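You operate a simulated robot arm through the tools that you are given. There is no shell and no other tool.

The job below is to be done with a simulated robot arm. You get a single attempt, and the scene is never put back.

TASK
Put things in order on the cabinet top. At the end: the yellow grease pump stands where the grey spare pulsator cover stood; the blue oil can stands where the yellow grease pump stood; the black bench mallet is on the blue spare stall plate; the grey spare pulsator cover stands where the black bench mallet stood; whatever was shut is shut again. Leave all else as you found it, and nothing knocked over. Set down upright: bench mallet.

It is judged by the outcome, as a careful person would: the job done as asked, and still so three seconds after it is handed in. It fails if anything else is knocked over, pushed out of place, dropped, spilled or broken. A push-on lid holds only when it is set on centred and level and pressed home; a screw cap is set on level and turned clockwise until tight.

THE ROBOT
A 5-joint arm with a two-finger parallel gripper, fixed in place. Base frame: the origin is at the foot of the arm, x ahead of it, y to its left, z up; the work surface is at about z = 0. Lengths are in cm, angles in rad, forces in N, time in s.
With the tool pointing down near the work surface it reaches from about 26 to 60 cm from the base axis. Its first joint turns from -1.152 to 1.152 rad. The tool tilts only in the upright plane through the base axis and itself; it spins freely about its own axis. Payload 1.57 kg.
The TCP is the grasp point between the finger pads, 3 cm short of the fingertips. In the tool frame z runs along the fingers and y along their closing line. Largest opening 8 cm; finger width 1.7, thickness 1.2; the body of the gripper, 4 by 8.2 cm, starts 8 cm behind the TCP.
Orientation is that of the tool frame in the base frame, as a unit quaternion [w, x, y, z]. With the fingers straight down and closing along the base's y, the tool's x points along the base's -x, its y along +y and its z along -z.

THE INTERFACE
- The arm moves only by the tool send_rows. Its argument "series" is a list that holds one entry, the list of rows, each a list of 7 numbers: the shift along the base's x, y, z in units of 500 mm (1.0 is 500 mm), then the turn, a rotation vector about the base's x, y, z in units of 120 degrees (1.0 is 120 degrees), then the opening, from 0 (shut) to 1 (fully open). In form: [[[x, y, z, ax, ay, az, jaw], ...]]. A call has 1 to 20 rows; each row is the pose to reach, as a shift and turn from the pose commanded when the call began. A call with a number of a shift or a turn outside -1 to 1 is refused whole. A row lasts 0.2 s, in which the tool goes at most 5 cm and 0.15 rad; a call with a longer step from one row to the next is refused whole, and so is a gripper value outside its range. Where a pose cannot be reached the arm comes as near as it can. A force on the tool above 40 N (or 10 N above the force at the start of the call, whichever is more), or a blocked arm, ends the call early, and 0.2 s more pass. Each finger travels about 15.3 cm/s and halts on what it meets, pressing with about 43 N; the grip force reading is that of the motor and also rises with nothing between the fingers. The clock runs only during rows and for 0.2 s after the last one: add rows that repeat a pose to give the fingers time. It gives the time, the measured TCP pose, the force on the tool (base axes), the opening and the grip force at its end, in the units of the frame above (readings bear some noise), with the torque about the TCP (base axes, N m) and any sound that the robot's microphone picked up.
- Cameras (640 x 400 px; columns grow to the right, rows downward): "scene" is fixed at [4.73, 39.78, 52.86]; the picture's right is [-0.63, -0.78, 0.00], its down [-0.45, 0.36, -0.82] and it looks along [0.63, -0.52, -0.58] (base axes); focal length 271 px, centre (320, 200). "wrist" rides on the gripper at [7.2, -0.7, -12.2] in the tool frame; the picture's right is [0.09, 1.00, 0.00], its down [-0.84, 0.08, -0.54] and it looks along [-0.54, 0.05, 0.84] (tool axes); focal length 238 px, centre (320, 200). There is no depth. A picture from a camera that has moved, and an enlarged one, comes with that camera's place and axes in the base frame and with its lens. The place of the scene camera against the robot may be out by one fixed shift of up to 1.8 cm in any direction.
- grab_frame(camera): a new picture of that camera. It takes no simulated time.
- zoom(camera, box): a new picture of the part [left, top, right, bottom] of that camera's present view, enlarged. It takes no simulated time.
- finish_job(): hands the job in; it is judged then, once.

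Places have to be worked out from the pictures, the camera data and where the tool is seen. Open the gripper and draw the arm clear of the work before you hand the job in, unless the task says otherwise.

The tools are called after "Call:" as name(argument=value, ...) on one line, values as JSON. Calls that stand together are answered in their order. send_rows: Moves the arm, as the interface text tells. Its arguments: {"type":"object","properties":{"series":{"type":"array","items":{"type":"array","items":{"type":"array","items":{"type":"number"}}}}},"required":["series"]} The other tools are called the same way: grab_frame (camera) takes a picture; zoom (camera, box) takes an enlarged picture of a part of a camera's view; finish_job () hands the job in.

At the start:

```text
time_s: 0.0
tool_pos: [37.53, -10.83, 32.94]
ee_rot: [0.0, -0.001, 1.0, 0.0]
force: [-0.1, 0.6, -0.2]
torque: [0.01, 0.01, -0.01]
finger_gap: 7.99
grip_force: 0.0
```

scene: 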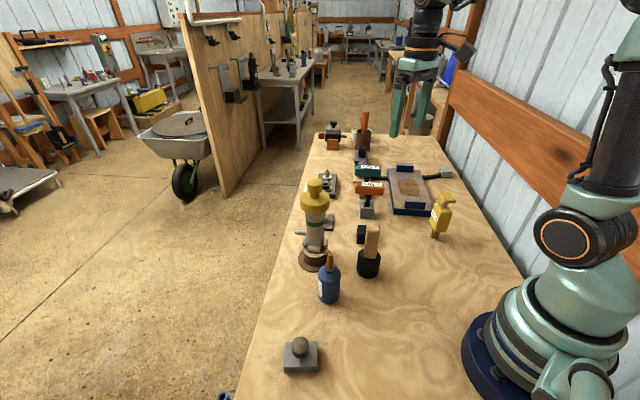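
wrist: 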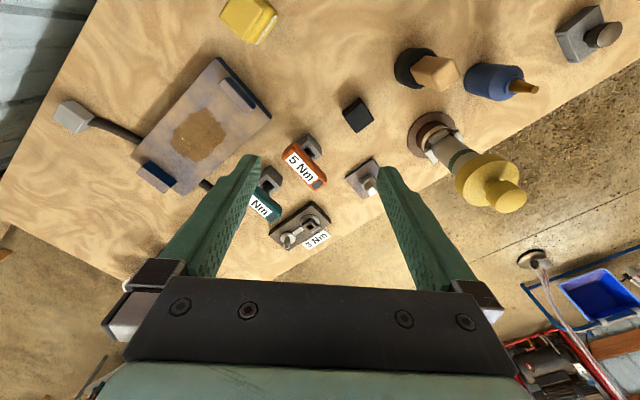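

I'll start by looking closely at the scene from both cameras to identify the objects.

Call:
zoom(camera="scene", box=[260, 100, 480, 240])

Call:
zoom(camera="scene", box=[220, 220, 480, 400])

Call:
zoom(camera="wrist", box=[320, 0, 640, 220])

Call:
zoom(camera="wrist", box=[40, 0, 400, 260])

```text
2.86 times, centred on (370, 170) of scene
camera zoom: at [4.73, 39.78, 52.86], right [-0.63, -0.78, 0.0], down [-0.45, 0.36, -0.82], along [0.63, -0.52, -0.58], focal length 774 px, centre (177, 286)
```

zoom: 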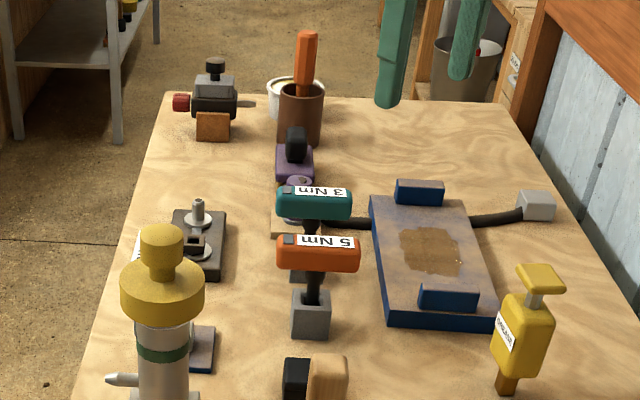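

```text
2.22 times, centred on (350, 310) of scene
camera zoom: at [4.73, 39.78, 52.86], right [-0.63, -0.78, 0.0], down [-0.45, 0.36, -0.82], along [0.63, -0.52, -0.58], focal length 602 px, centre (253, -44)
```

zoom: 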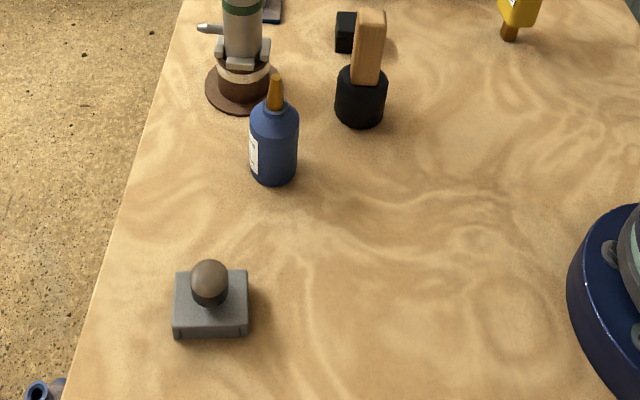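

```text
1.82 times, centred on (480, 110) of wrist
camera zoom: at [30.27, -11.45, 45.07], right [-0.09, 1.0, 0.0], down [0.84, 0.08, 0.54], along [0.54, 0.05, -0.84], focal length 433 px, centre (29, 364)
```

zoom: 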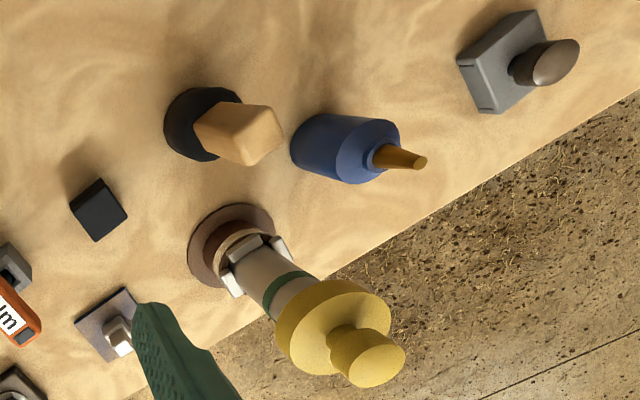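

```text
1.54 times, centred on (220, 130) of wrist
camera zoom: at [30.27, -11.45, 45.07], right [-0.09, 1.0, 0.0], down [0.84, 0.08, 0.54], along [0.54, 0.05, -0.84], focal length 367 px, centre (474, 308)
```

zoom: 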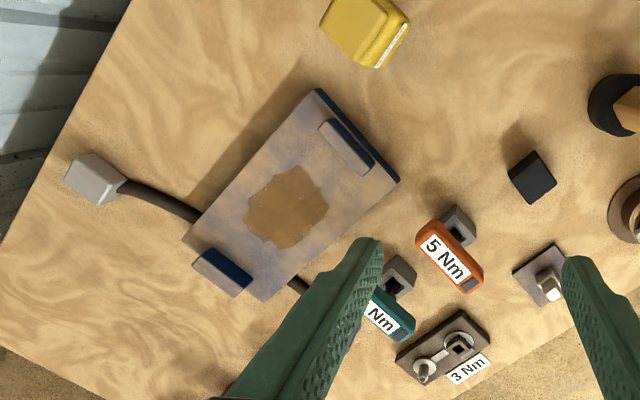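

The yellow item at the right and the tower with a yellow cap both need a closer look, as does everything near the plates.

Call:
zoom(camera="scene", box=[415, 180, 475, 245])

Call:
zoom(camera="scene", box=[280, 165, 380, 275])

Call:
zoom(camera="scene", box=[340, 145, 470, 225])

Call:
zoom(camera="scene", box=[305, 100, 405, 165])

Call:
zoom(camera="scene", box=[270, 320, 340, 385])

Call:
zoom(camera="wrist", box=[210, 0, 290, 50])

Call:
zoom(camera="wrist", box=[330, 80, 450, 220])

```text
6.15 times, centred on (445, 212) of scene
camera zoom: at [4.73, 39.78, 52.86], right [-0.63, -0.78, 0.0], down [-0.45, 0.36, -0.82], along [0.63, -0.52, -0.58], focal length 1668 px, centre (-449, 123)
```

zoom: 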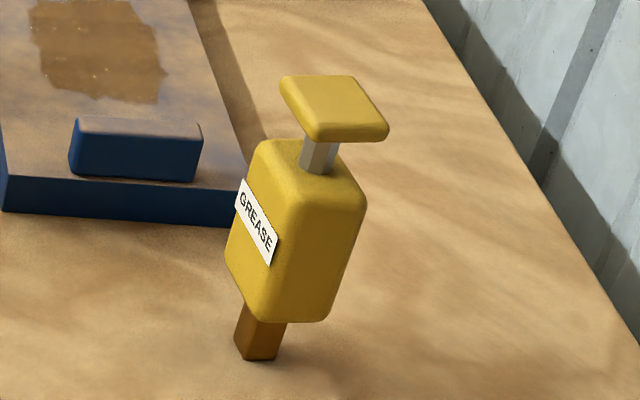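

```text
3.64 times, centred on (330, 220) of scene
camera zoom: at [4.73, 39.78, 52.86], right [-0.63, -0.78, 0.0], down [-0.45, 0.36, -0.82], along [0.63, -0.52, -0.58], focal length 986 px, centre (284, 127)
```

zoom: 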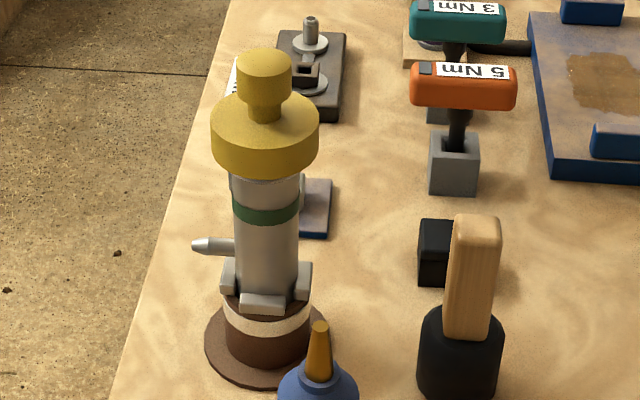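

```text
4.92 times, centred on (405, 185) of scene
camera zoom: at [4.73, 39.78, 52.86], right [-0.63, -0.78, 0.0], down [-0.45, 0.36, -0.82], along [0.63, -0.52, -0.58], focal length 1334 px, centre (-98, 274)
```

zoom: 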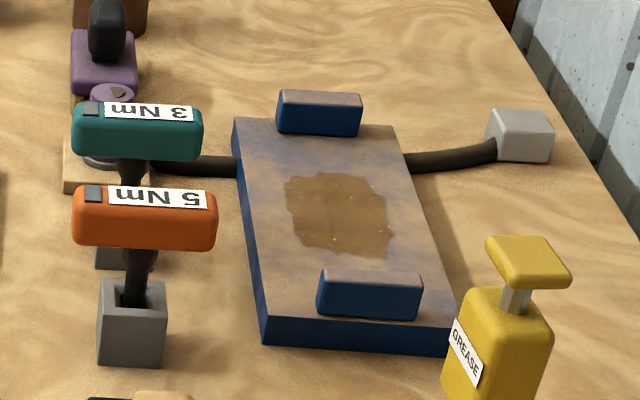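

```text
6.15 times, centred on (355, 132) of scene
camera zoom: at [4.73, 39.78, 52.86], right [-0.63, -0.78, 0.0], down [-0.45, 0.36, -0.82], along [0.63, -0.52, -0.58], focal length 1668 px, centre (105, 615)
```

zoom: 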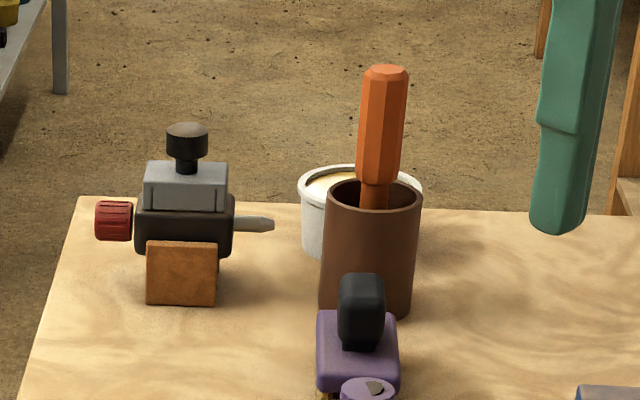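

```text
6.15 times, centred on (305, 352) of scene
camera zoom: at [4.73, 39.78, 52.86], right [-0.63, -0.78, 0.0], down [-0.45, 0.36, -0.82], along [0.63, -0.52, -0.58], focal length 1668 px, centre (412, -738)
```

zoom: 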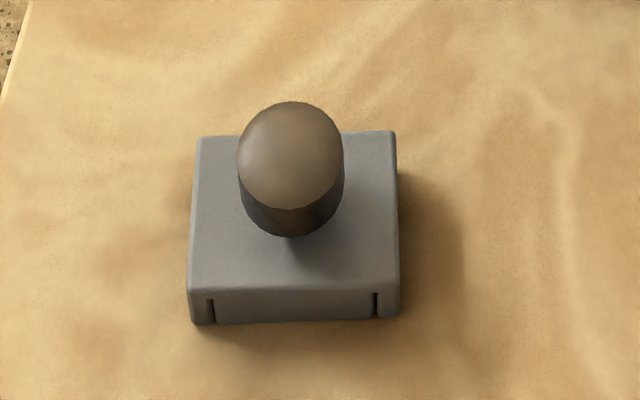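

```text
8.00 times, centred on (250, 25) of wrist
camera zoom: at [30.27, -11.45, 45.07], right [-0.09, 1.0, 0.0], down [0.84, 0.08, 0.54], along [0.54, 0.05, -0.84], focal length 1907 px, centre (880, 1600)
```

zoom: 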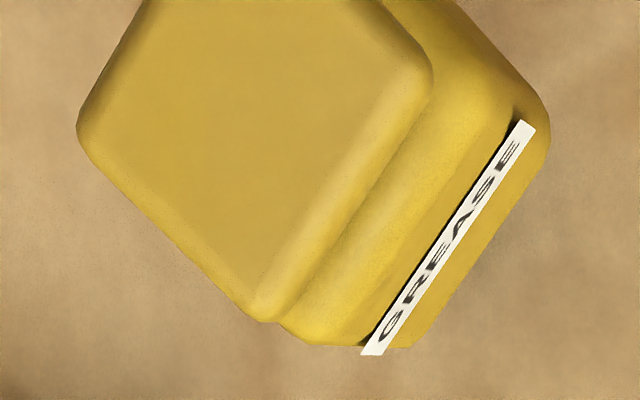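

```text
2.86 times, centred on (390, 150) of wrist
camera zoom: at [30.27, -11.45, 45.07], right [-0.09, 1.0, 0.0], down [0.84, 0.08, 0.54], along [0.54, 0.05, -0.84], focal length 681 px, centre (120, 343)
```

zoom: 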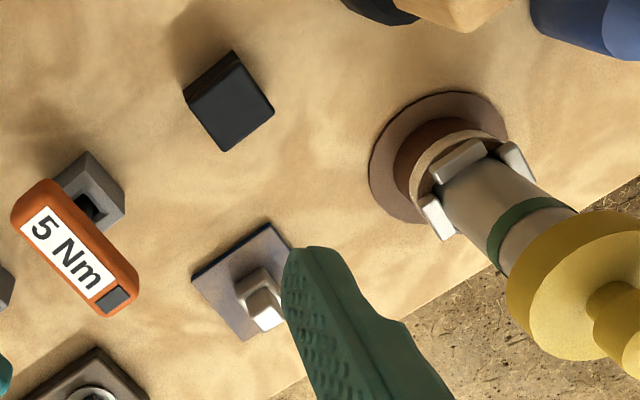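

The grease-labelled yellow item is the pump. The plate is still ambiguous between the big blue one and the small one, so I'll move the wrist camera nearer, staying high and clear of the tower at about (41, 11), and look at both.

Call:
send_rows(series=[[[-0.01, 0.05, -0.04, 0, 0, 0, 1], [-0.02, 0.1, -0.08, 0, 0, 0, 1], [-0.03, 0.13, -0.12, 0, 0, 0, 1], [-0.03, 0.13, -0.12, 0, 0, 0, 1]]])

Call:
grab_frame(camera="wrist")

Call:
zoom(camera="wrist", box=[240, 100, 440, 240])

Call:
zoom(camera="wrist", box=[0, 0, 280, 200])

```text
time_s: 1.0
tool_pos: [35.86, -4.19, 26.82]
ee_rot: [0.001, 0.0, 1.0, -0.001]
force: [0.1, -0.9, 0.1]
torque: [0.04, -0.02, 0.01]
finger_gap: 7.99
grip_force: 0.0
```

```text
taken
camera wrist: at [28.59, -4.86, 38.95], right [-0.09, 1.0, 0.0], down [0.84, 0.08, 0.54], along [0.54, 0.05, -0.84], focal length 238 px, centre (320, 200)
```

wrist: 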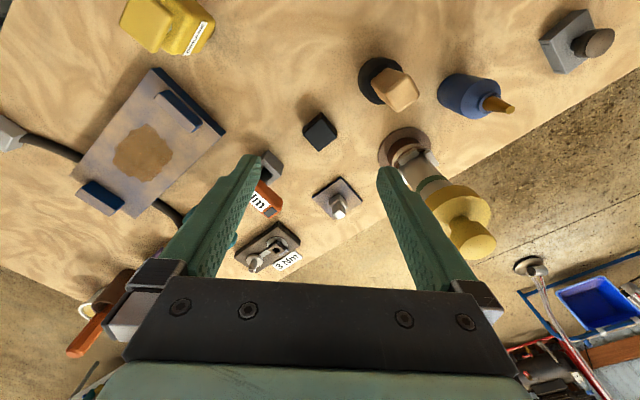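

```text
2.86 times, centred on (340, 170) of wrist
camera zoom: at [28.59, -4.86, 38.95], right [-0.09, 1.0, 0.0], down [0.84, 0.08, 0.54], along [0.54, 0.05, -0.84], focal length 681 px, centre (263, 286)
```

zoom: 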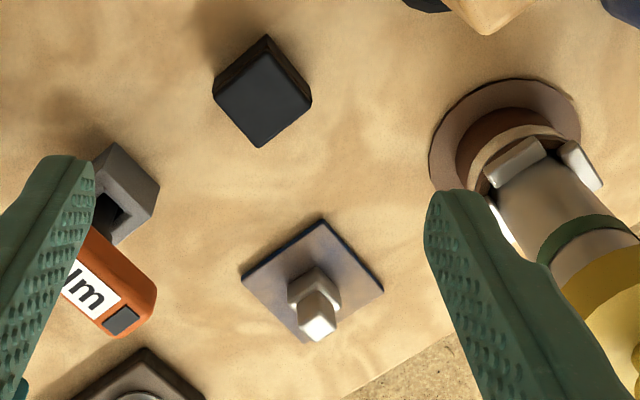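

```text
2.00 times, centred on (140, 100) of wrist
camera zoom: at [28.59, -4.86, 38.95], right [-0.09, 1.0, 0.0], down [0.84, 0.08, 0.54], along [0.54, 0.05, -0.84], focal length 477 px, centre (680, 400)
```

zoom: 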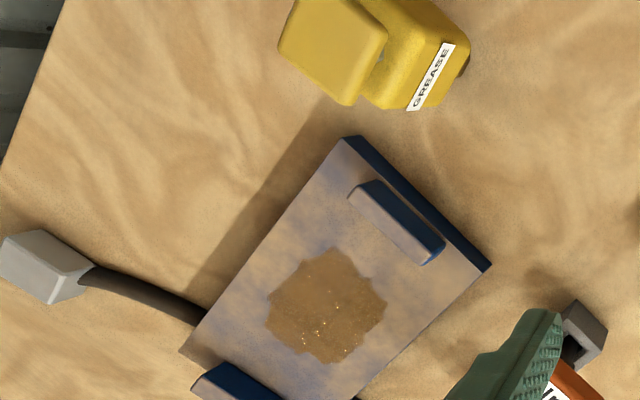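

The big blue plate, with clear room between its two cleats, must be the stall plate, since the small one has a peg in the middle. Next I'll spin the tool a quarter turn so the wrist camera looks along +y over the mallet, oil can and cover.

Call:
send_rows(series=[[[-0.01, -0.01, -0.01, 0, 0, 0.07, 1], [-0.02, -0.03, -0.02, 0, 0, 0.14, 1], [-0.03, -0.05, -0.03, 0, 0, 0.21, 1], [-0.04, -0.06, -0.04, 0, 0, 0.28, 1], [-0.05, -0.07, -0.05, 0, 0, 0.35, 1], [-0.06, -0.08, -0.06, 0, 0, 0.42, 1], [-0.07, -0.09, -0.07, 0, 0, 0.49, 1], [-0.08, -0.1, -0.08, 0, 0, 0.56, 1], [-0.08, -0.1, -0.08, 0, 0, 0.63, 1], [-0.08, -0.1, -0.08, 0, 0, 0.7, 1], [-0.08, -0.1, -0.08, 0, 0, 0.75, 1], [-0.08, -0.1, -0.08, 0, 0, 0.75, 1]]])

Call:
grab_frame(camera="wrist")

Call:
zoom(camera="wrist", box=[200, 60, 460, 230])

Call:
grab_frame(camera="scene")

```text
time_s: 3.6
tool_pos: [31.94, -9.28, 22.93]
ee_rot: [0.0, 0.708, -0.706, 0.001]
force: [0.4, -0.6, -0.2]
torque: [0.01, 0.02, 0.0]
finger_gap: 8.03
grip_force: 0.0
```

```text
taken
camera wrist: at [32.66, -16.42, 35.1], right [-1.0, -0.09, 0.0], down [-0.08, 0.84, 0.54], along [-0.05, 0.54, -0.84], focal length 238 px, centre (320, 200)
```

wrist: 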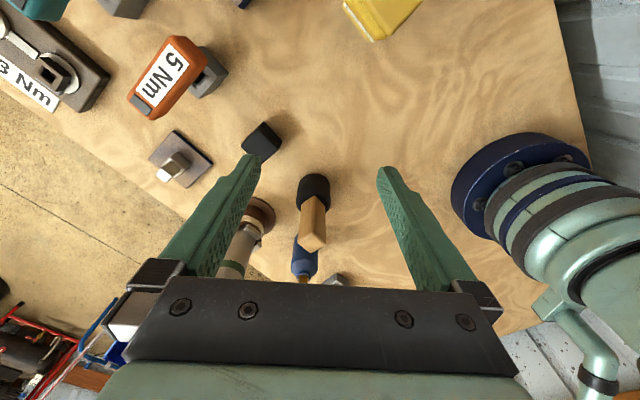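

```text
2.35 times, centred on (330, 145) of wrist
camera zoom: at [32.66, -16.42, 35.1], right [-1.0, -0.09, 0.0], down [-0.08, 0.84, 0.54], along [-0.05, 0.54, -0.84], focal length 561 px, centre (296, 329)
```

zoom: 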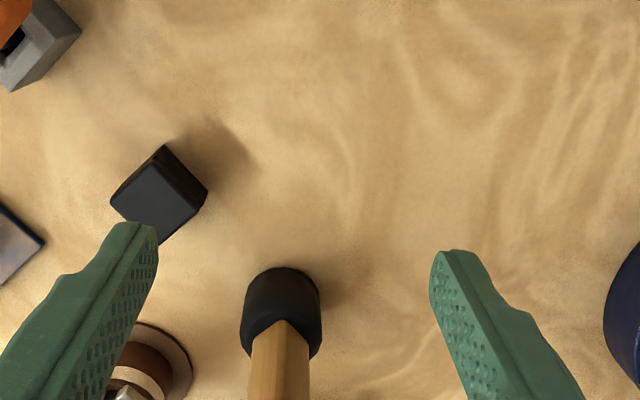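

```text
taken
```

scene: 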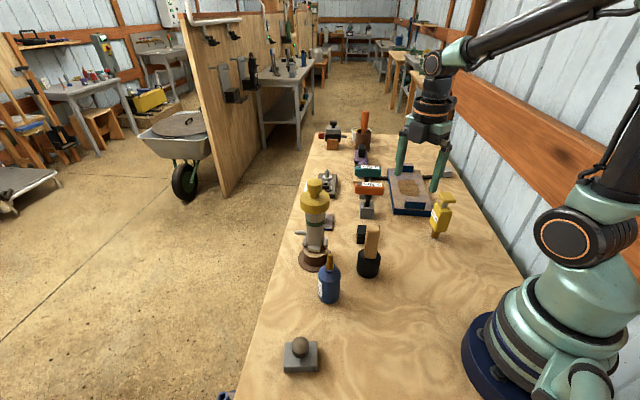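

The mallet stands near (31.8, 4.0), about 15 cm tall. I'll hover above it with the tool turned toward 45°, the table's own direction, to see how the handle is turned.

Call:
send_rows(series=[[[0, 0.04, 0, 0, 0, -0.0625, 1], [0, 0.09, 0, 0, 0, -0.125, 1], [0, 0.14, 0, 0, 0, -0.1875, 1], [-0.004, 0.19, 0, 0, 0, -0.25, 1], [-0.004, 0.23, 0, 0, 0, -0.3125, 1], [-0.004, 0.266, 0, 0, 0, -0.375, 1], [-0.004, 0.266, 0, 0, 0, -0.375, 1]]])

Call:
grab_frame(camera="wrist")

Call:
grab_frame(camera="scene")

```text
time_s: 5.2
tool_pos: [31.62, 4.09, 22.8]
ee_rot: [0.0, -0.382, 0.924, 0.0]
force: [-0.3, -0.8, 0.3]
torque: [0.0, 0.04, -0.02]
finger_gap: 7.99
grip_force: 0.0
```

```text
taken
camera wrist: at [27.06, -1.4, 34.94], right [-0.77, 0.64, 0.0], down [0.54, 0.65, 0.54], along [0.35, 0.42, -0.84], focal length 238 px, centre (320, 200)
```

wrist: 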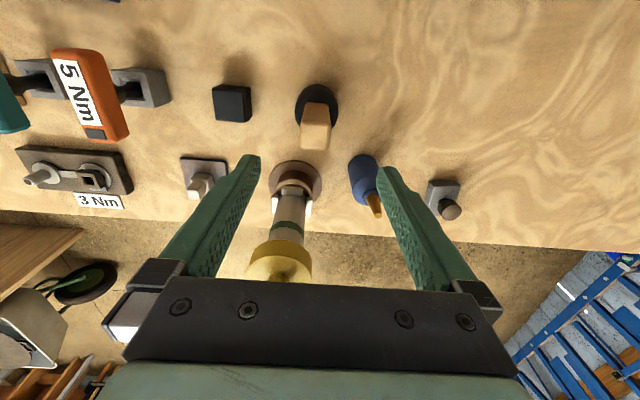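

```text
taken
```

scene: 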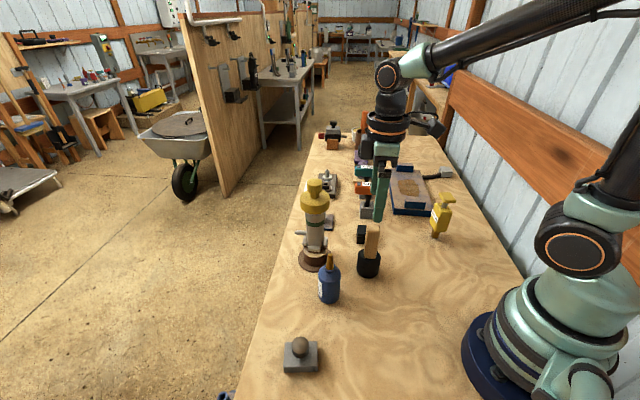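

The handle looks aligned with the tool at this spin. I'll zoom in to measure everything.

Call:
zoom(camera="wrist", box=[260, 70, 400, 170])

Call:
zoom(camera="wrist", box=[330, 140, 490, 240])

Call:
zoom(camera="wrist", box=[0, 30, 260, 220])

```text
4.00 times, centred on (330, 120) of wrist
camera zoom: at [27.06, -1.4, 34.94], right [-0.77, 0.64, 0.0], down [0.54, 0.65, 0.54], along [0.35, 0.42, -0.84], focal length 953 px, centre (280, 520)
```

zoom: 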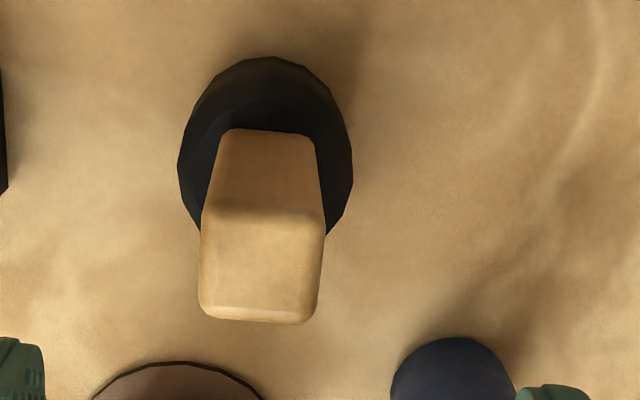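

```text
4.00 times, centred on (410, 190) of wrist
camera zoom: at [27.06, -1.4, 34.94], right [-0.77, 0.64, 0.0], down [0.54, 0.65, 0.54], along [0.35, 0.42, -0.84], focal length 953 px, centre (-40, 240)
```

zoom: 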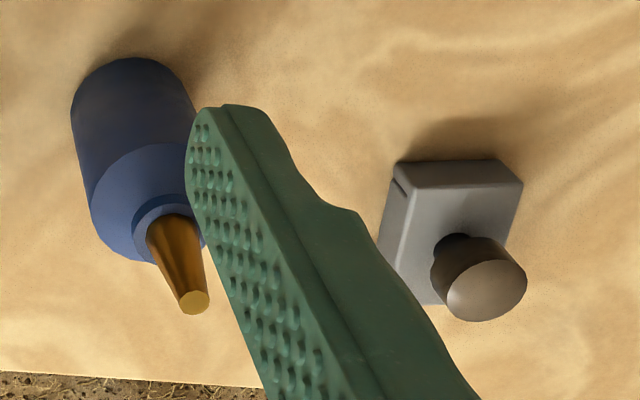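

```text
2.11 times, centred on (130, 125) of wrist
camera zoom: at [27.06, -1.4, 34.94], right [-0.77, 0.64, 0.0], down [0.54, 0.65, 0.54], along [0.35, 0.42, -0.84], focal length 502 px, centre (720, 358)
```

zoom: 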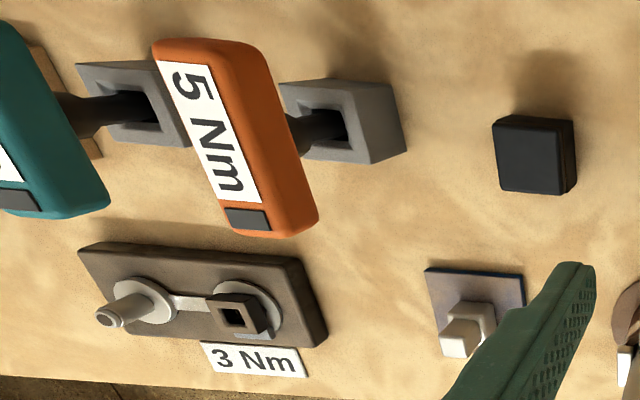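

The mallet's centre is at about (31.9, 3.75), its top at about z = 13.5, and the handle is 2.8 cm wide and square to the fingers. I'll go down to the handle and grip it.

Call:
send_rows(series=[[[0.0014, -0.0044, -0.08, 0, 0, 0, 1], [0.0014, -0.0044, -0.16, 0, 0, 0, 1], [0.0014, -0.0044, -0.22, 0, 0, 0, 1], [0.0014, -0.0044, -0.265, 0, 0, 0, 1], [0.0014, -0.0044, -0.265, 0, 0, 0, 1], [0.0014, -0.0044, -0.265, 0, 0, 0, 0.5], [0.0014, -0.0044, -0.265, 0, 0, 0, 0.25], [0.0014, -0.0044, -0.265, 0, 0, 0, 0.2], [0.0014, -0.0044, -0.265, 0, 0, 0, 0.2]]])

Call:
grab_frame(camera="wrist")

Call:
grab_frame(camera="scene")

```text
time_s: 7.2
tool_pos: [31.95, 3.98, 9.62]
ee_rot: [-0.001, -0.383, 0.924, -0.001]
force: [1.2, 0.1, 0.5]
torque: [0.08, -0.18, -0.02]
finger_gap: 2.79
grip_force: 38.3
```

```text
taken
camera wrist: at [27.19, -1.62, 21.79], right [-0.77, 0.64, 0.0], down [0.54, 0.65, 0.54], along [0.35, 0.42, -0.84], focal length 238 px, centre (320, 200)
```

wrist: 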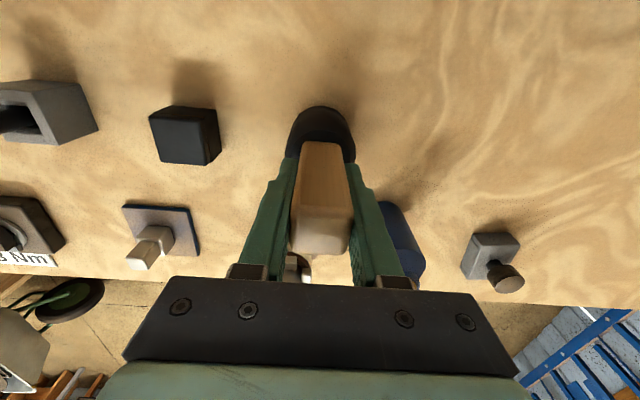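

```text
taken
```

scene: 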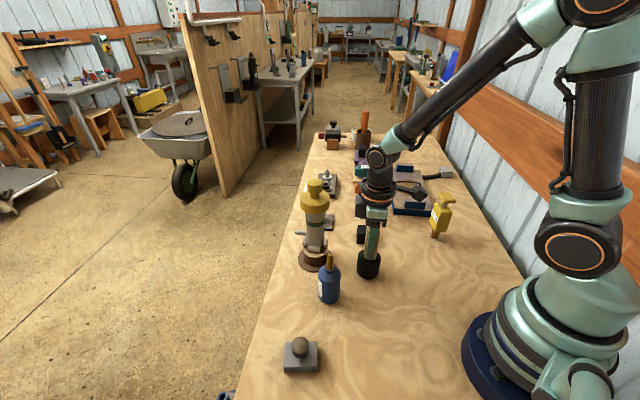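

The mallet is gripped with a 2.8 cm gap, TCP at (31.95, 3.98, 9.62) with its foot on the table. I'll lift it straight up to a safe carrying height.

Call:
send_rows(series=[[[0, 0, 0.02, 0, 0, 0, 0], [0, 0, 0.08, 0, 0, 0, 0], [0, 0, 0.16, 0, 0, 0, 0], [0, 0, 0.24, 0, 0, 0, 0], [0, 0, 0.32, 0, 0, 0, 0], [0, 0, 0.38, 0, 0, 0, 0], [0, 0, 0.38, 0, 0, 0, 0]]])

Call:
grab_frame(camera="scene")

Call:
grab_frame(camera="wrist")

```text
time_s: 8.8
tool_pos: [31.72, 3.78, 28.66]
ee_rot: [0.0, -0.383, 0.924, 0.0]
force: [-0.1, 0.0, -3.8]
torque: [-0.01, -0.05, -0.01]
finger_gap: 2.78
grip_force: 38.4
```

```text
taken
```

scene: 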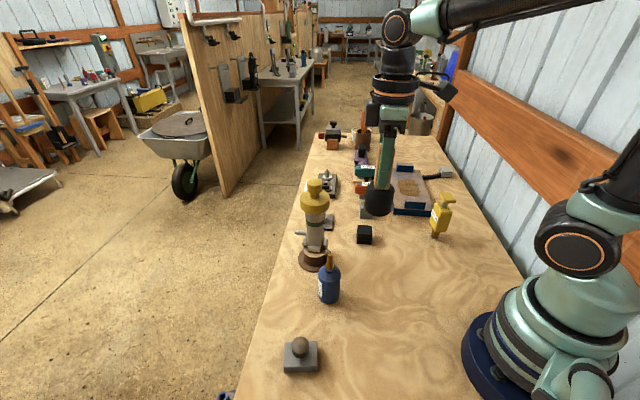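

```text
taken
camera wrist: at [27.0, -1.71, 40.78], right [-0.77, 0.64, 0.0], down [0.54, 0.65, 0.54], along [0.35, 0.42, -0.84], focal length 238 px, centre (320, 200)
```

wrist: 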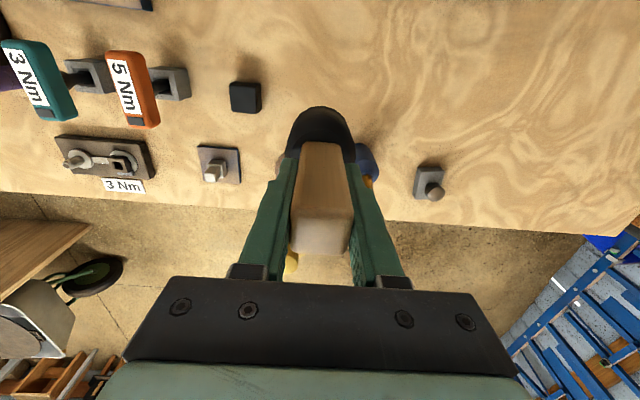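

The mallet is up at 3.8 N and its spot is bare. I'll carry it over to above the big blue plate.

Call:
send_rows(series=[[[0.022, -0.066, 0, 0, 0, 0, 0], [0.05, -0.148, 0, 0, 0, 0, 0], [0.078, -0.23, 0, 0, 0, 0, 0], [0.106, -0.313, 0, 0, 0, 0, 0], [0.134, -0.395, 0, 0, 0, 0, 0], [0.162, -0.478, 0, 0, 0, 0, 0], [0.19, -0.56, 0, 0, 0, 0, 0], [0.21, -0.62, 0, 0, 0, 0, 0], [0.222, -0.655, 0, 0, 0, 0, 0], [0.222, -0.655, 0, 0, 0, 0, 0]]])

Call:
grab_frame(camera="wrist")

Call:
grab_frame(camera="scene")

```text
time_s: 11.0
tool_pos: [42.75, -29.17, 28.71]
ee_rot: [0.001, -0.382, 0.924, 0.0]
force: [-0.5, -0.1, -3.8]
torque: [0.06, -0.02, 0.01]
finger_gap: 2.76
grip_force: 38.9
```

```text
taken
camera wrist: at [38.21, -34.73, 40.79], right [-0.77, 0.64, 0.0], down [0.54, 0.65, 0.54], along [0.35, 0.42, -0.84], focal length 238 px, centre (320, 200)
```

wrist: 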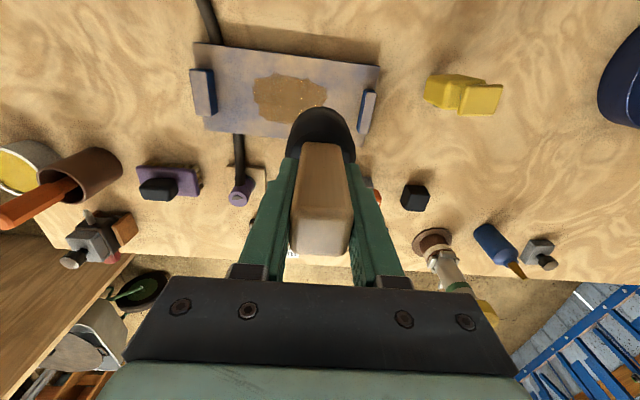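

```text
taken
```

scene: 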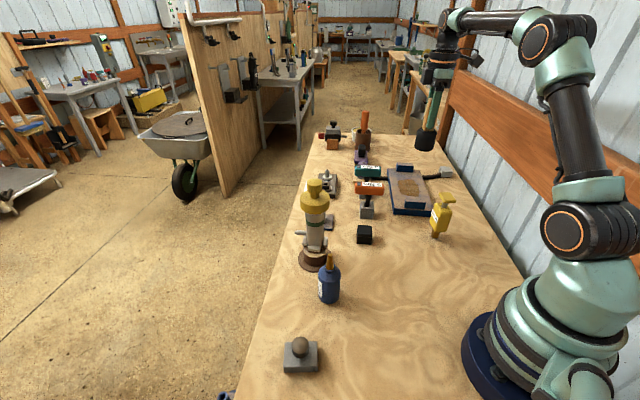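

This is a good view of the plate; I'll zoom in to fix its corners before lowering.

Call:
zoom(camera="wrist", box=[170, 20, 400, 170])

Call:
zoom(camera="wrist", box=[400, 50, 520, 130])

```text
2.67 times, centred on (285, 95) of wrist
camera zoom: at [38.21, -34.73, 40.79], right [-0.77, 0.64, 0.0], down [0.54, 0.65, 0.54], along [0.35, 0.42, -0.84], focal length 636 px, centre (413, 480)
```

zoom: 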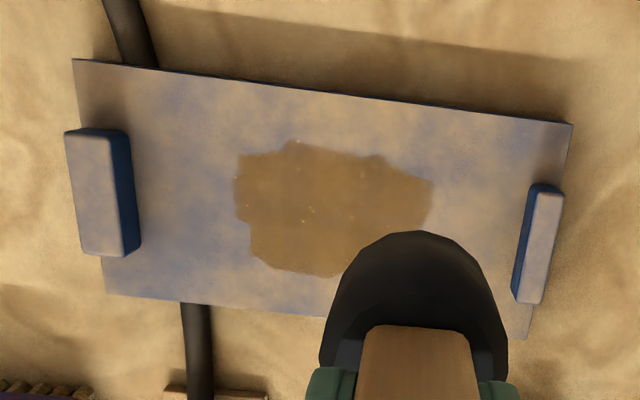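

```text
5.00 times, centred on (460, 90) of wrist
camera zoom: at [38.21, -34.73, 40.79], right [-0.77, 0.64, 0.0], down [0.54, 0.65, 0.54], along [0.35, 0.42, -0.84], focal length 1192 px, centre (-380, 750)
```

zoom: 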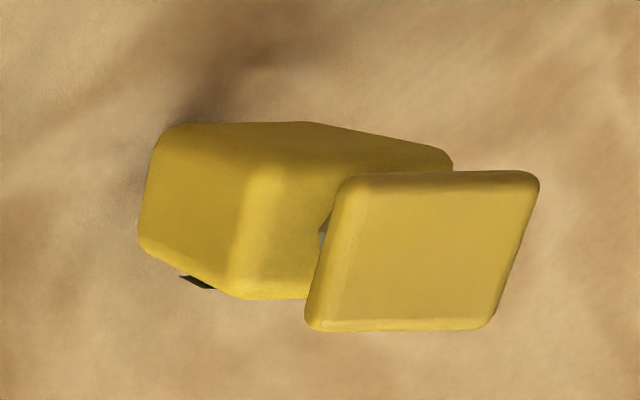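

The plate's corners come out near (33,-27), (42,-19), (51,-46) and (59,-38), with its top at about z = 2.5–3. The clearest place between the near cleat and the brown patch is about (41.8, -26.1), so I'll move over that and lower to just above it.

Call:
send_rows(series=[[[-0.01, 0.03, 0, 0, 0, 0, 0], [-0.019, 0.0614, 0, 0, 0, 0, 0], [-0.019, 0.0614, -0.08, 0, 0, 0, 0], [-0.019, 0.0614, -0.16, 0, 0, 0, 0], [-0.019, 0.0614, -0.23, 0, 0, 0, 0], [-0.019, 0.0614, -0.262, 0, 0, 0, 0], [-0.019, 0.0614, -0.262, 0, 0, 0, 0]]])

Call:
grab_frame(camera="wrist")

Call:
zoom(camera="wrist", box=[200, 40, 440, 200])

Call:
zoom(camera="scene", box=[350, 130, 480, 240])

```text
time_s: 12.6
tool_pos: [42.1, -25.99, 15.39]
ee_rot: [0.0, -0.382, 0.924, 0.0]
force: [-0.1, 0.9, -3.5]
torque: [0.0, 0.0, 0.0]
finger_gap: 2.77
grip_force: 37.9
```

```text
taken
camera wrist: at [37.44, -31.51, 27.55], right [-0.77, 0.64, 0.0], down [0.54, 0.65, 0.54], along [0.35, 0.42, -0.84], focal length 238 px, centre (320, 200)
```

wrist: 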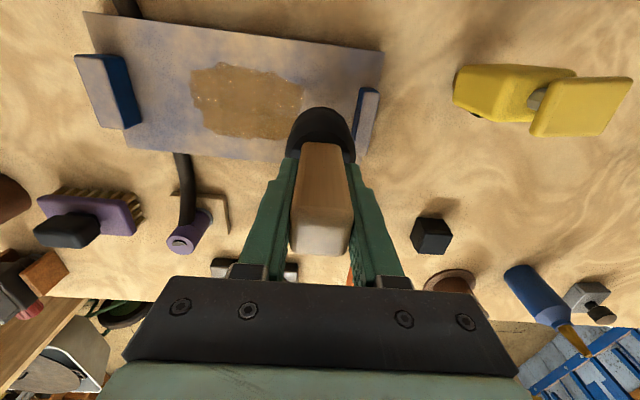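

```text
2.50 times, centred on (320, 120) of wrist
camera zoom: at [37.44, -31.51, 27.55], right [-0.77, 0.64, 0.0], down [0.54, 0.65, 0.54], along [0.35, 0.42, -0.84], focal length 596 px, centre (320, 400)
```

zoom: 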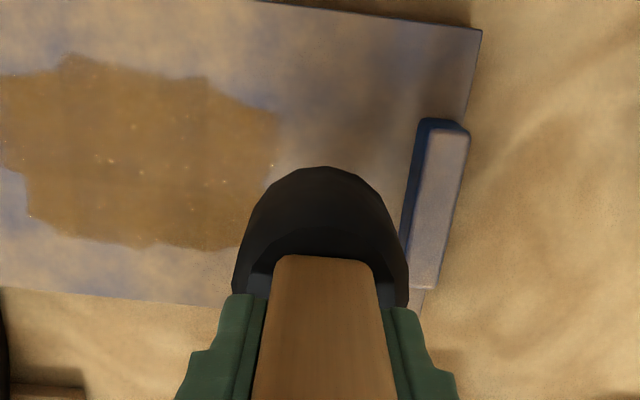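

```text
3.64 times, centred on (415, 185) of scene
camera zoom: at [4.73, 39.78, 52.86], right [-0.63, -0.78, 0.0], down [-0.45, 0.36, -0.82], along [0.63, -0.52, -0.58], focal length 986 px, centre (-26, 254)
```

zoom: 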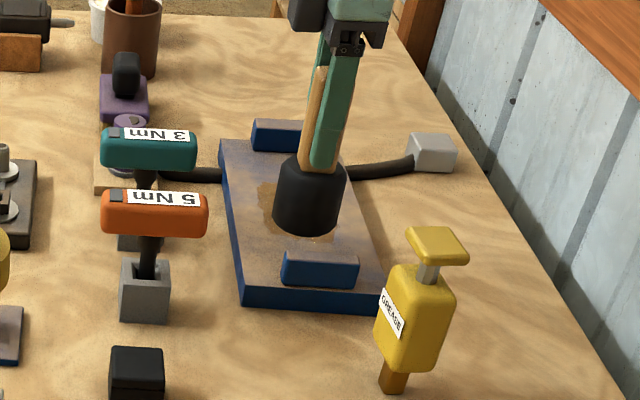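

The mallet hovers about 3 cm over the plate, with little gap to the near cleat. I'll shift it 0.25 cm away from the cleat and lower further in small steps while watching the force.

Call:
send_rows(series=[[[0.0034, -0.0036, 0, 0, 0, 0, 0], [0.0034, -0.0036, -0.02, 0, 0, 0, 0], [0.0034, -0.0036, -0.04, 0, 0, 0, 0], [0.0034, -0.0036, -0.04, 0, 0, 0, 0]]])

Call:
zoom(camera="wrist", box=[200, 40, 440, 200])

Call:
zoom(camera="scene", box=[380, 145, 450, 220])

```text
time_s: 13.6
tool_pos: [42.17, -26.18, 13.55]
ee_rot: [0.001, -0.383, 0.924, -0.001]
force: [-0.3, -0.5, -3.4]
torque: [-0.01, 0.0, 0.01]
finger_gap: 2.75
grip_force: 38.2
```

```text
2.50 times, centred on (320, 120) of wrist
camera zoom: at [37.5, -31.6, 25.69], right [-0.77, 0.64, 0.0], down [0.54, 0.65, 0.54], along [0.35, 0.42, -0.84], focal length 596 px, centre (320, 400)
```

zoom: 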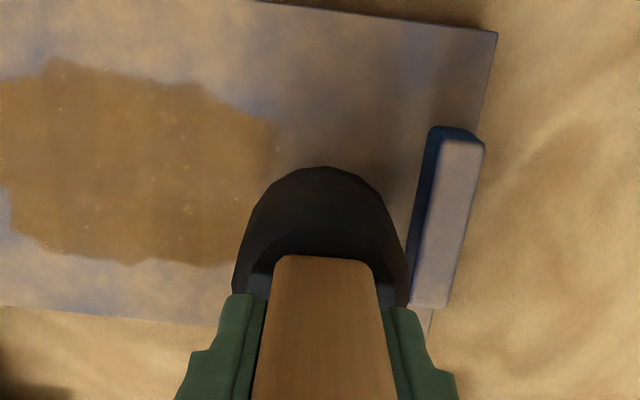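

```text
5.33 times, centred on (415, 182) of scene
camera zoom: at [4.73, 39.78, 52.86], right [-0.63, -0.78, 0.0], down [-0.45, 0.36, -0.82], along [0.63, -0.52, -0.58], focal length 1446 px, centre (-187, 293)
```

zoom: 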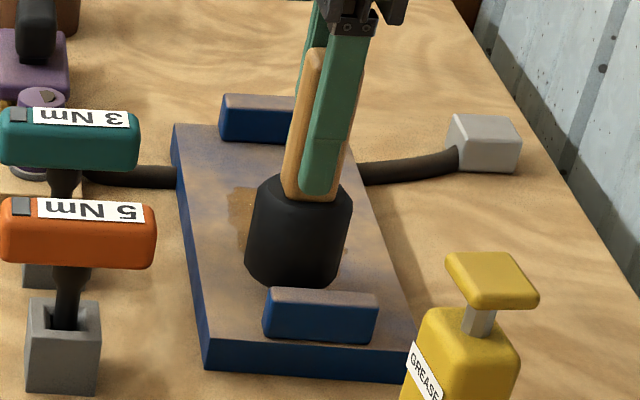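

It is lined up between the cleat and the patch, bottom about 1 cm above the plate. I'll lower in millimetre steps until the weight comes off.

Call:
send_rows(series=[[[0, 0, -0.004, 0, 0, 0, 0], [0, 0, -0.008, 0, 0, 0, 0], [0, 0, -0.011, 0, 0, 0, 0], [0, 0, -0.014, 0, 0, 0, 0]]])

```text
time_s: 14.6
tool_pos: [42.15, -26.17, 12.89]
ee_rot: [-0.001, -0.383, 0.924, 0.0]
force: [-0.4, -0.2, -2.8]
torque: [0.01, -0.02, 0.02]
finger_gap: 2.78
grip_force: 38.1
```

The force is still -2.8 N, so there's no clear contact yet. I'll keep going down in small steps.

Call:
send_rows(series=[[[0, 0, -0.003, 0, 0, 0, 0], [0, 0, -0.006, 0, 0, 0, 0], [0, 0, -0.006, 0, 0, 0, 0]]])

Call:
zoom(camera="scene", box=[380, 145, 450, 220])

```text
time_s: 15.4
tool_pos: [42.18, -26.14, 12.64]
ee_rot: [0.0, -0.383, 0.924, 0.0]
force: [0.6, 0.4, -4.7]
torque: [0.03, 0.0, 0.04]
finger_gap: 2.76
grip_force: 38.2
```

```text
5.33 times, centred on (415, 182) of scene
camera zoom: at [4.73, 39.78, 52.86], right [-0.63, -0.78, 0.0], down [-0.45, 0.36, -0.82], along [0.63, -0.52, -0.58], focal length 1446 px, centre (-187, 293)
```

zoom: 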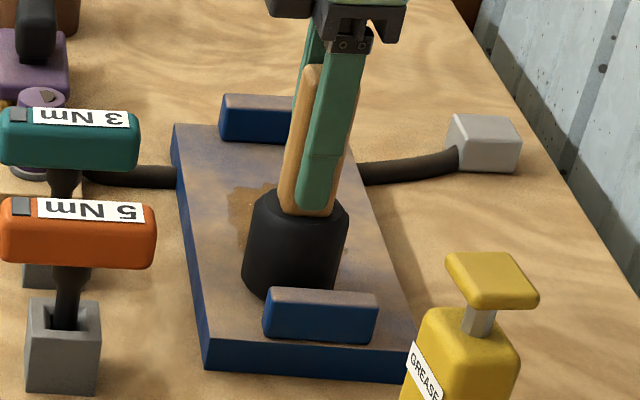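

It is still hanging free, so I'll keep stepping down.

Call:
send_rows(series=[[[0, 0, -0.003, 0, 0, 0, 0], [0, 0, -0.006, 0, 0, 0, 0], [0, 0, -0.006, 0, 0, 0, 0]]])

```text
time_s: 16.2
tool_pos: [41.97, -26.12, 12.23]
ee_rot: [0.0, -0.383, 0.924, 0.0]
force: [0.0, -0.7, -4.4]
torque: [0.05, -0.02, 0.01]
finger_gap: 2.77
grip_force: 37.9
```

The reading is still the full weight at TCP z = 12.23, so I'll go down a bit more.

Call:
send_rows(series=[[[0, 0, -0.003, 0, 0, 0, 0], [0, 0, -0.006, 0, 0, 0, 0], [0, 0, -0.006, 0, 0, 0, 0]]])

Call:
zoom(camera="scene", box=[380, 145, 450, 220])

Call:
zoom(camera="wrist", box=[200, 40, 440, 200])

```text
time_s: 17.0
tool_pos: [42.18, -26.15, 11.99]
ee_rot: [0.001, -0.383, 0.924, 0.0]
force: [-5.5, 1.2, 6.0]
torque: [0.27, 0.31, 0.07]
finger_gap: 2.78
grip_force: 38.7
```

```text
5.33 times, centred on (415, 182) of scene
camera zoom: at [4.72, 39.78, 52.86], right [-0.63, -0.78, 0.0], down [-0.45, 0.36, -0.82], along [0.63, -0.52, -0.58], focal length 1446 px, centre (-187, 293)
```

zoom: 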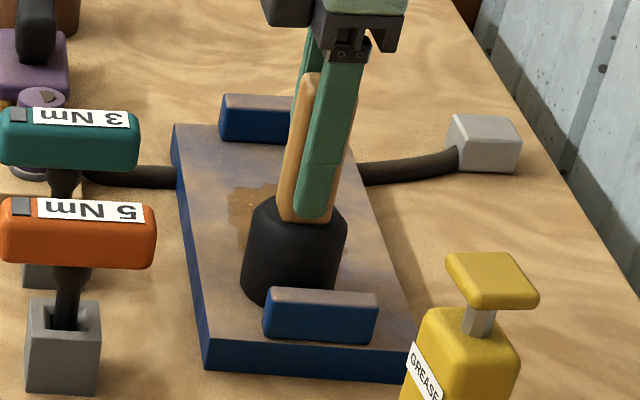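

```text
2.50 times, centred on (320, 120) of wrist
camera zoom: at [37.5, -31.63, 24.18], right [-0.77, 0.64, 0.0], down [0.54, 0.65, 0.54], along [0.35, 0.42, -0.84], focal length 596 px, centre (320, 400)
```

zoom: 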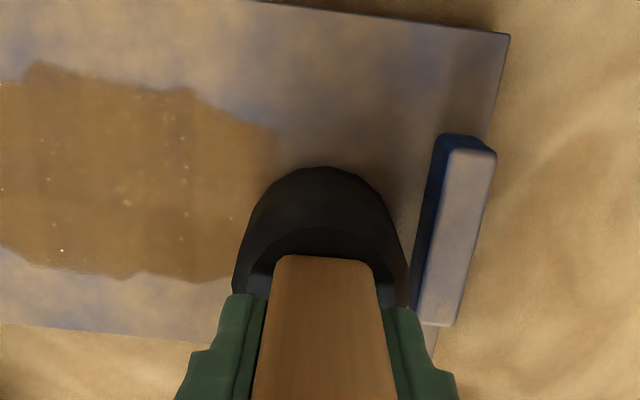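

Contact came at TCP z of about 12.0, so the plate top is at about 2.4 and the mallet rests on it beside the cleat. I'll release it and check that it stays put before rising.

Call:
send_rows(series=[[[0, 0, 0.001, 0, 0, 0, 0.3], [0, 0, 0.001, 0, 0, 0, 0.4], [0, 0, 0.001, 0, 0, 0, 0.55], [0, 0, 0.001, 0, 0, 0, 0.6]]])

Call:
zoom(camera="scene", box=[380, 145, 450, 220])

Call:
zoom(camera="wrist", box=[200, 40, 440, 200])

```text
time_s: 18.0
tool_pos: [42.19, -26.07, 11.97]
ee_rot: [0.0, -0.383, 0.924, 0.0]
force: [-0.2, 0.1, -0.3]
torque: [-0.05, 0.02, 0.04]
finger_gap: 4.81
grip_force: 0.1
```

```text
5.33 times, centred on (415, 182) of scene
camera zoom: at [4.73, 39.78, 52.86], right [-0.63, -0.78, 0.0], down [-0.45, 0.36, -0.82], along [0.63, -0.52, -0.58], focal length 1446 px, centre (-187, 293)
```

zoom: 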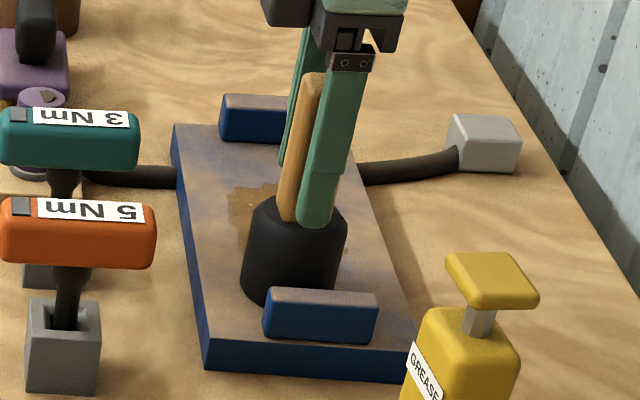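

```text
2.50 times, centred on (320, 120) of wrist
camera zoom: at [37.52, -31.62, 24.17], right [-0.77, 0.64, 0.0], down [0.54, 0.65, 0.54], along [0.35, 0.42, -0.84], focal length 596 px, centre (320, 400)
```

zoom: 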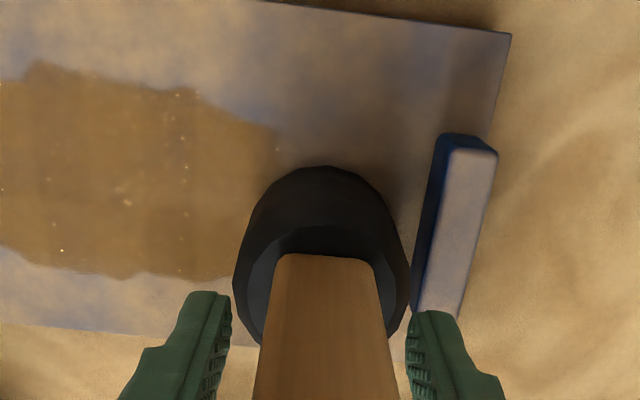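

The mallet stands upright by itself. I'll rise straight up off the handle and check.

Call:
send_rows(series=[[[0, 0, 0.02, 0, 0, 0, 0.6], [0, 0, 0.08, 0, 0, 0, 0.6], [0, 0, 0.16, 0, 0, 0, 0.6], [0, 0, 0.24, 0, 0, 0, 0.6], [0, 0, 0.32, 0, 0, 0, 0.6], [0, 0, 0.32, 0, 0, 0, 0.6]]])

Call:
grab_frame(camera="scene")

Call:
grab_frame(camera="wrist")

```text
time_s: 19.4
tool_pos: [42.16, -26.32, 28.07]
ee_rot: [0.001, -0.383, 0.924, 0.0]
force: [-0.1, 0.2, 1.1]
torque: [0.04, -0.02, 0.03]
finger_gap: 4.79
grip_force: 0.1
```

```text
taken
```

scene: 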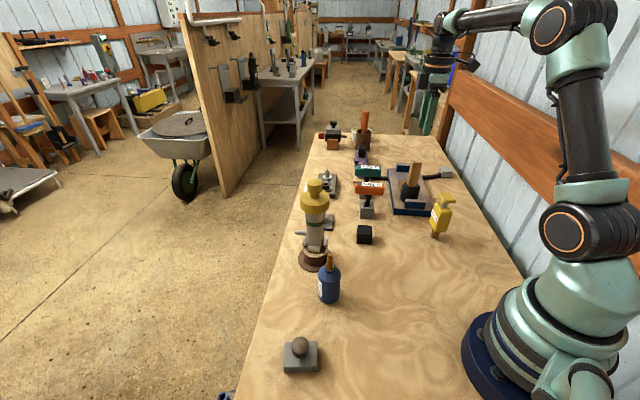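

```text
taken
camera wrist: at [37.5, -31.73, 40.24], right [-0.77, 0.64, 0.0], down [0.54, 0.65, 0.54], along [0.35, 0.42, -0.84], focal length 238 px, centre (320, 200)
```

wrist: 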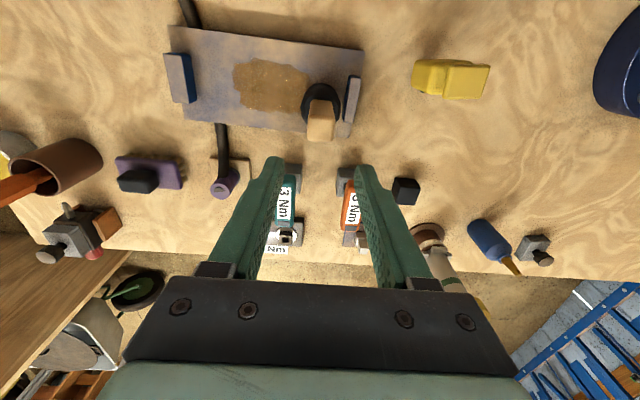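

The mallet stands squarely on the plate. I'll head toward the grey cover in two legs, keeping high and well inside the tower.

Call:
send_rows(series=[[[-0.02, 0.06, 0, 0, 0, 0, 0.8], [-0.05, 0.14, 0, 0, 0, 0, 1], [-0.08, 0.225, 0, 0, 0, 0, 1], [-0.11, 0.31, 0, 0, 0, 0, 1], [-0.14, 0.395, 0, 0, 0, 0, 1], [-0.17, 0.48, 0, 0, 0, 0, 1], [-0.2, 0.56, 0, 0, 0, 0, 1], [-0.22, 0.64, 0, 0, 0, 0, 1], [-0.24, 0.72, 0, 0, 0, 0, 1], [-0.265, 0.8, 0, 0, 0, 0, 1], [-0.29, 0.88, 0, 0, 0, 0, 1], [-0.32, 0.94, 0, 0, 0, 0, 1], [-0.335, 0.98, 0, 0, 0, 0, 1], [-0.335, 0.98, 0, 0, 0, 0, 1]]])

Call:
grab_frame(camera="wrist")

Call:
grab_frame(camera="scene")

```text
time_s: 22.4
tool_pos: [25.42, 23.07, 28.13]
ee_rot: [0.0, -0.383, 0.924, 0.0]
force: [-0.3, -0.1, -0.3]
torque: [0.02, -0.03, -0.02]
finger_gap: 7.96
grip_force: 0.1
```

```text
taken
camera wrist: at [20.86, 17.5, 40.25], right [-0.77, 0.64, 0.0], down [0.54, 0.65, 0.54], along [0.35, 0.42, -0.84], focal length 238 px, centre (320, 200)
```

wrist: 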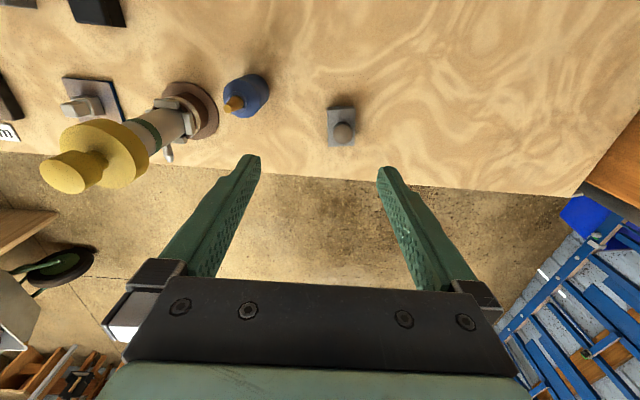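

```text
taken
```

scene: 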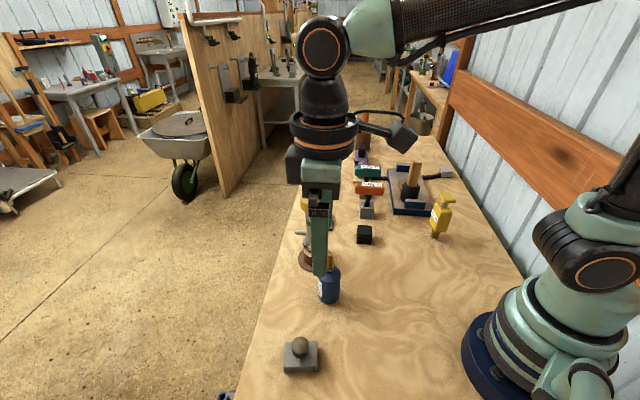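

Both the cover and the oil can are well in view now, so I'll zoom in on each.

Call:
zoom(camera="wrist", box=[290, 80, 390, 170])

Call:
zoom(camera="wrist", box=[180, 50, 310, 150])

```text
4.44 times, centred on (340, 125) of wrist
camera zoom: at [20.86, 17.5, 40.25], right [-0.77, 0.64, 0.0], down [0.54, 0.65, 0.54], along [0.35, 0.42, -0.84], focal length 1059 px, centre (231, 533)
```

zoom: 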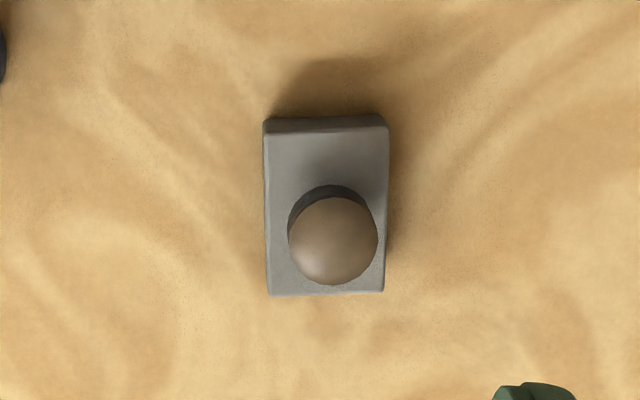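

```text
4.00 times, centred on (245, 100) of wrist
camera zoom: at [20.86, 17.5, 40.25], right [-0.77, 0.64, 0.0], down [0.54, 0.65, 0.54], along [0.35, 0.42, -0.84], focal length 953 px, centre (620, 600)
```

zoom: 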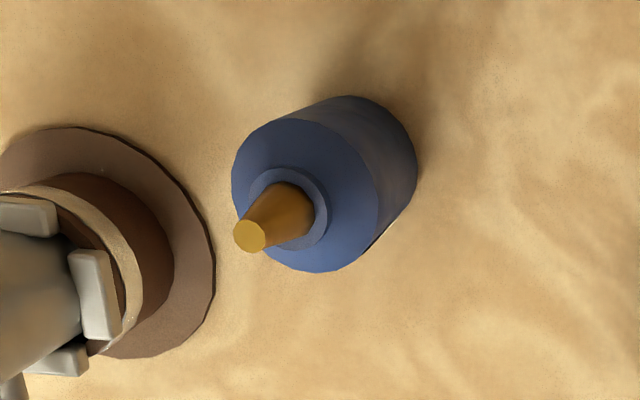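

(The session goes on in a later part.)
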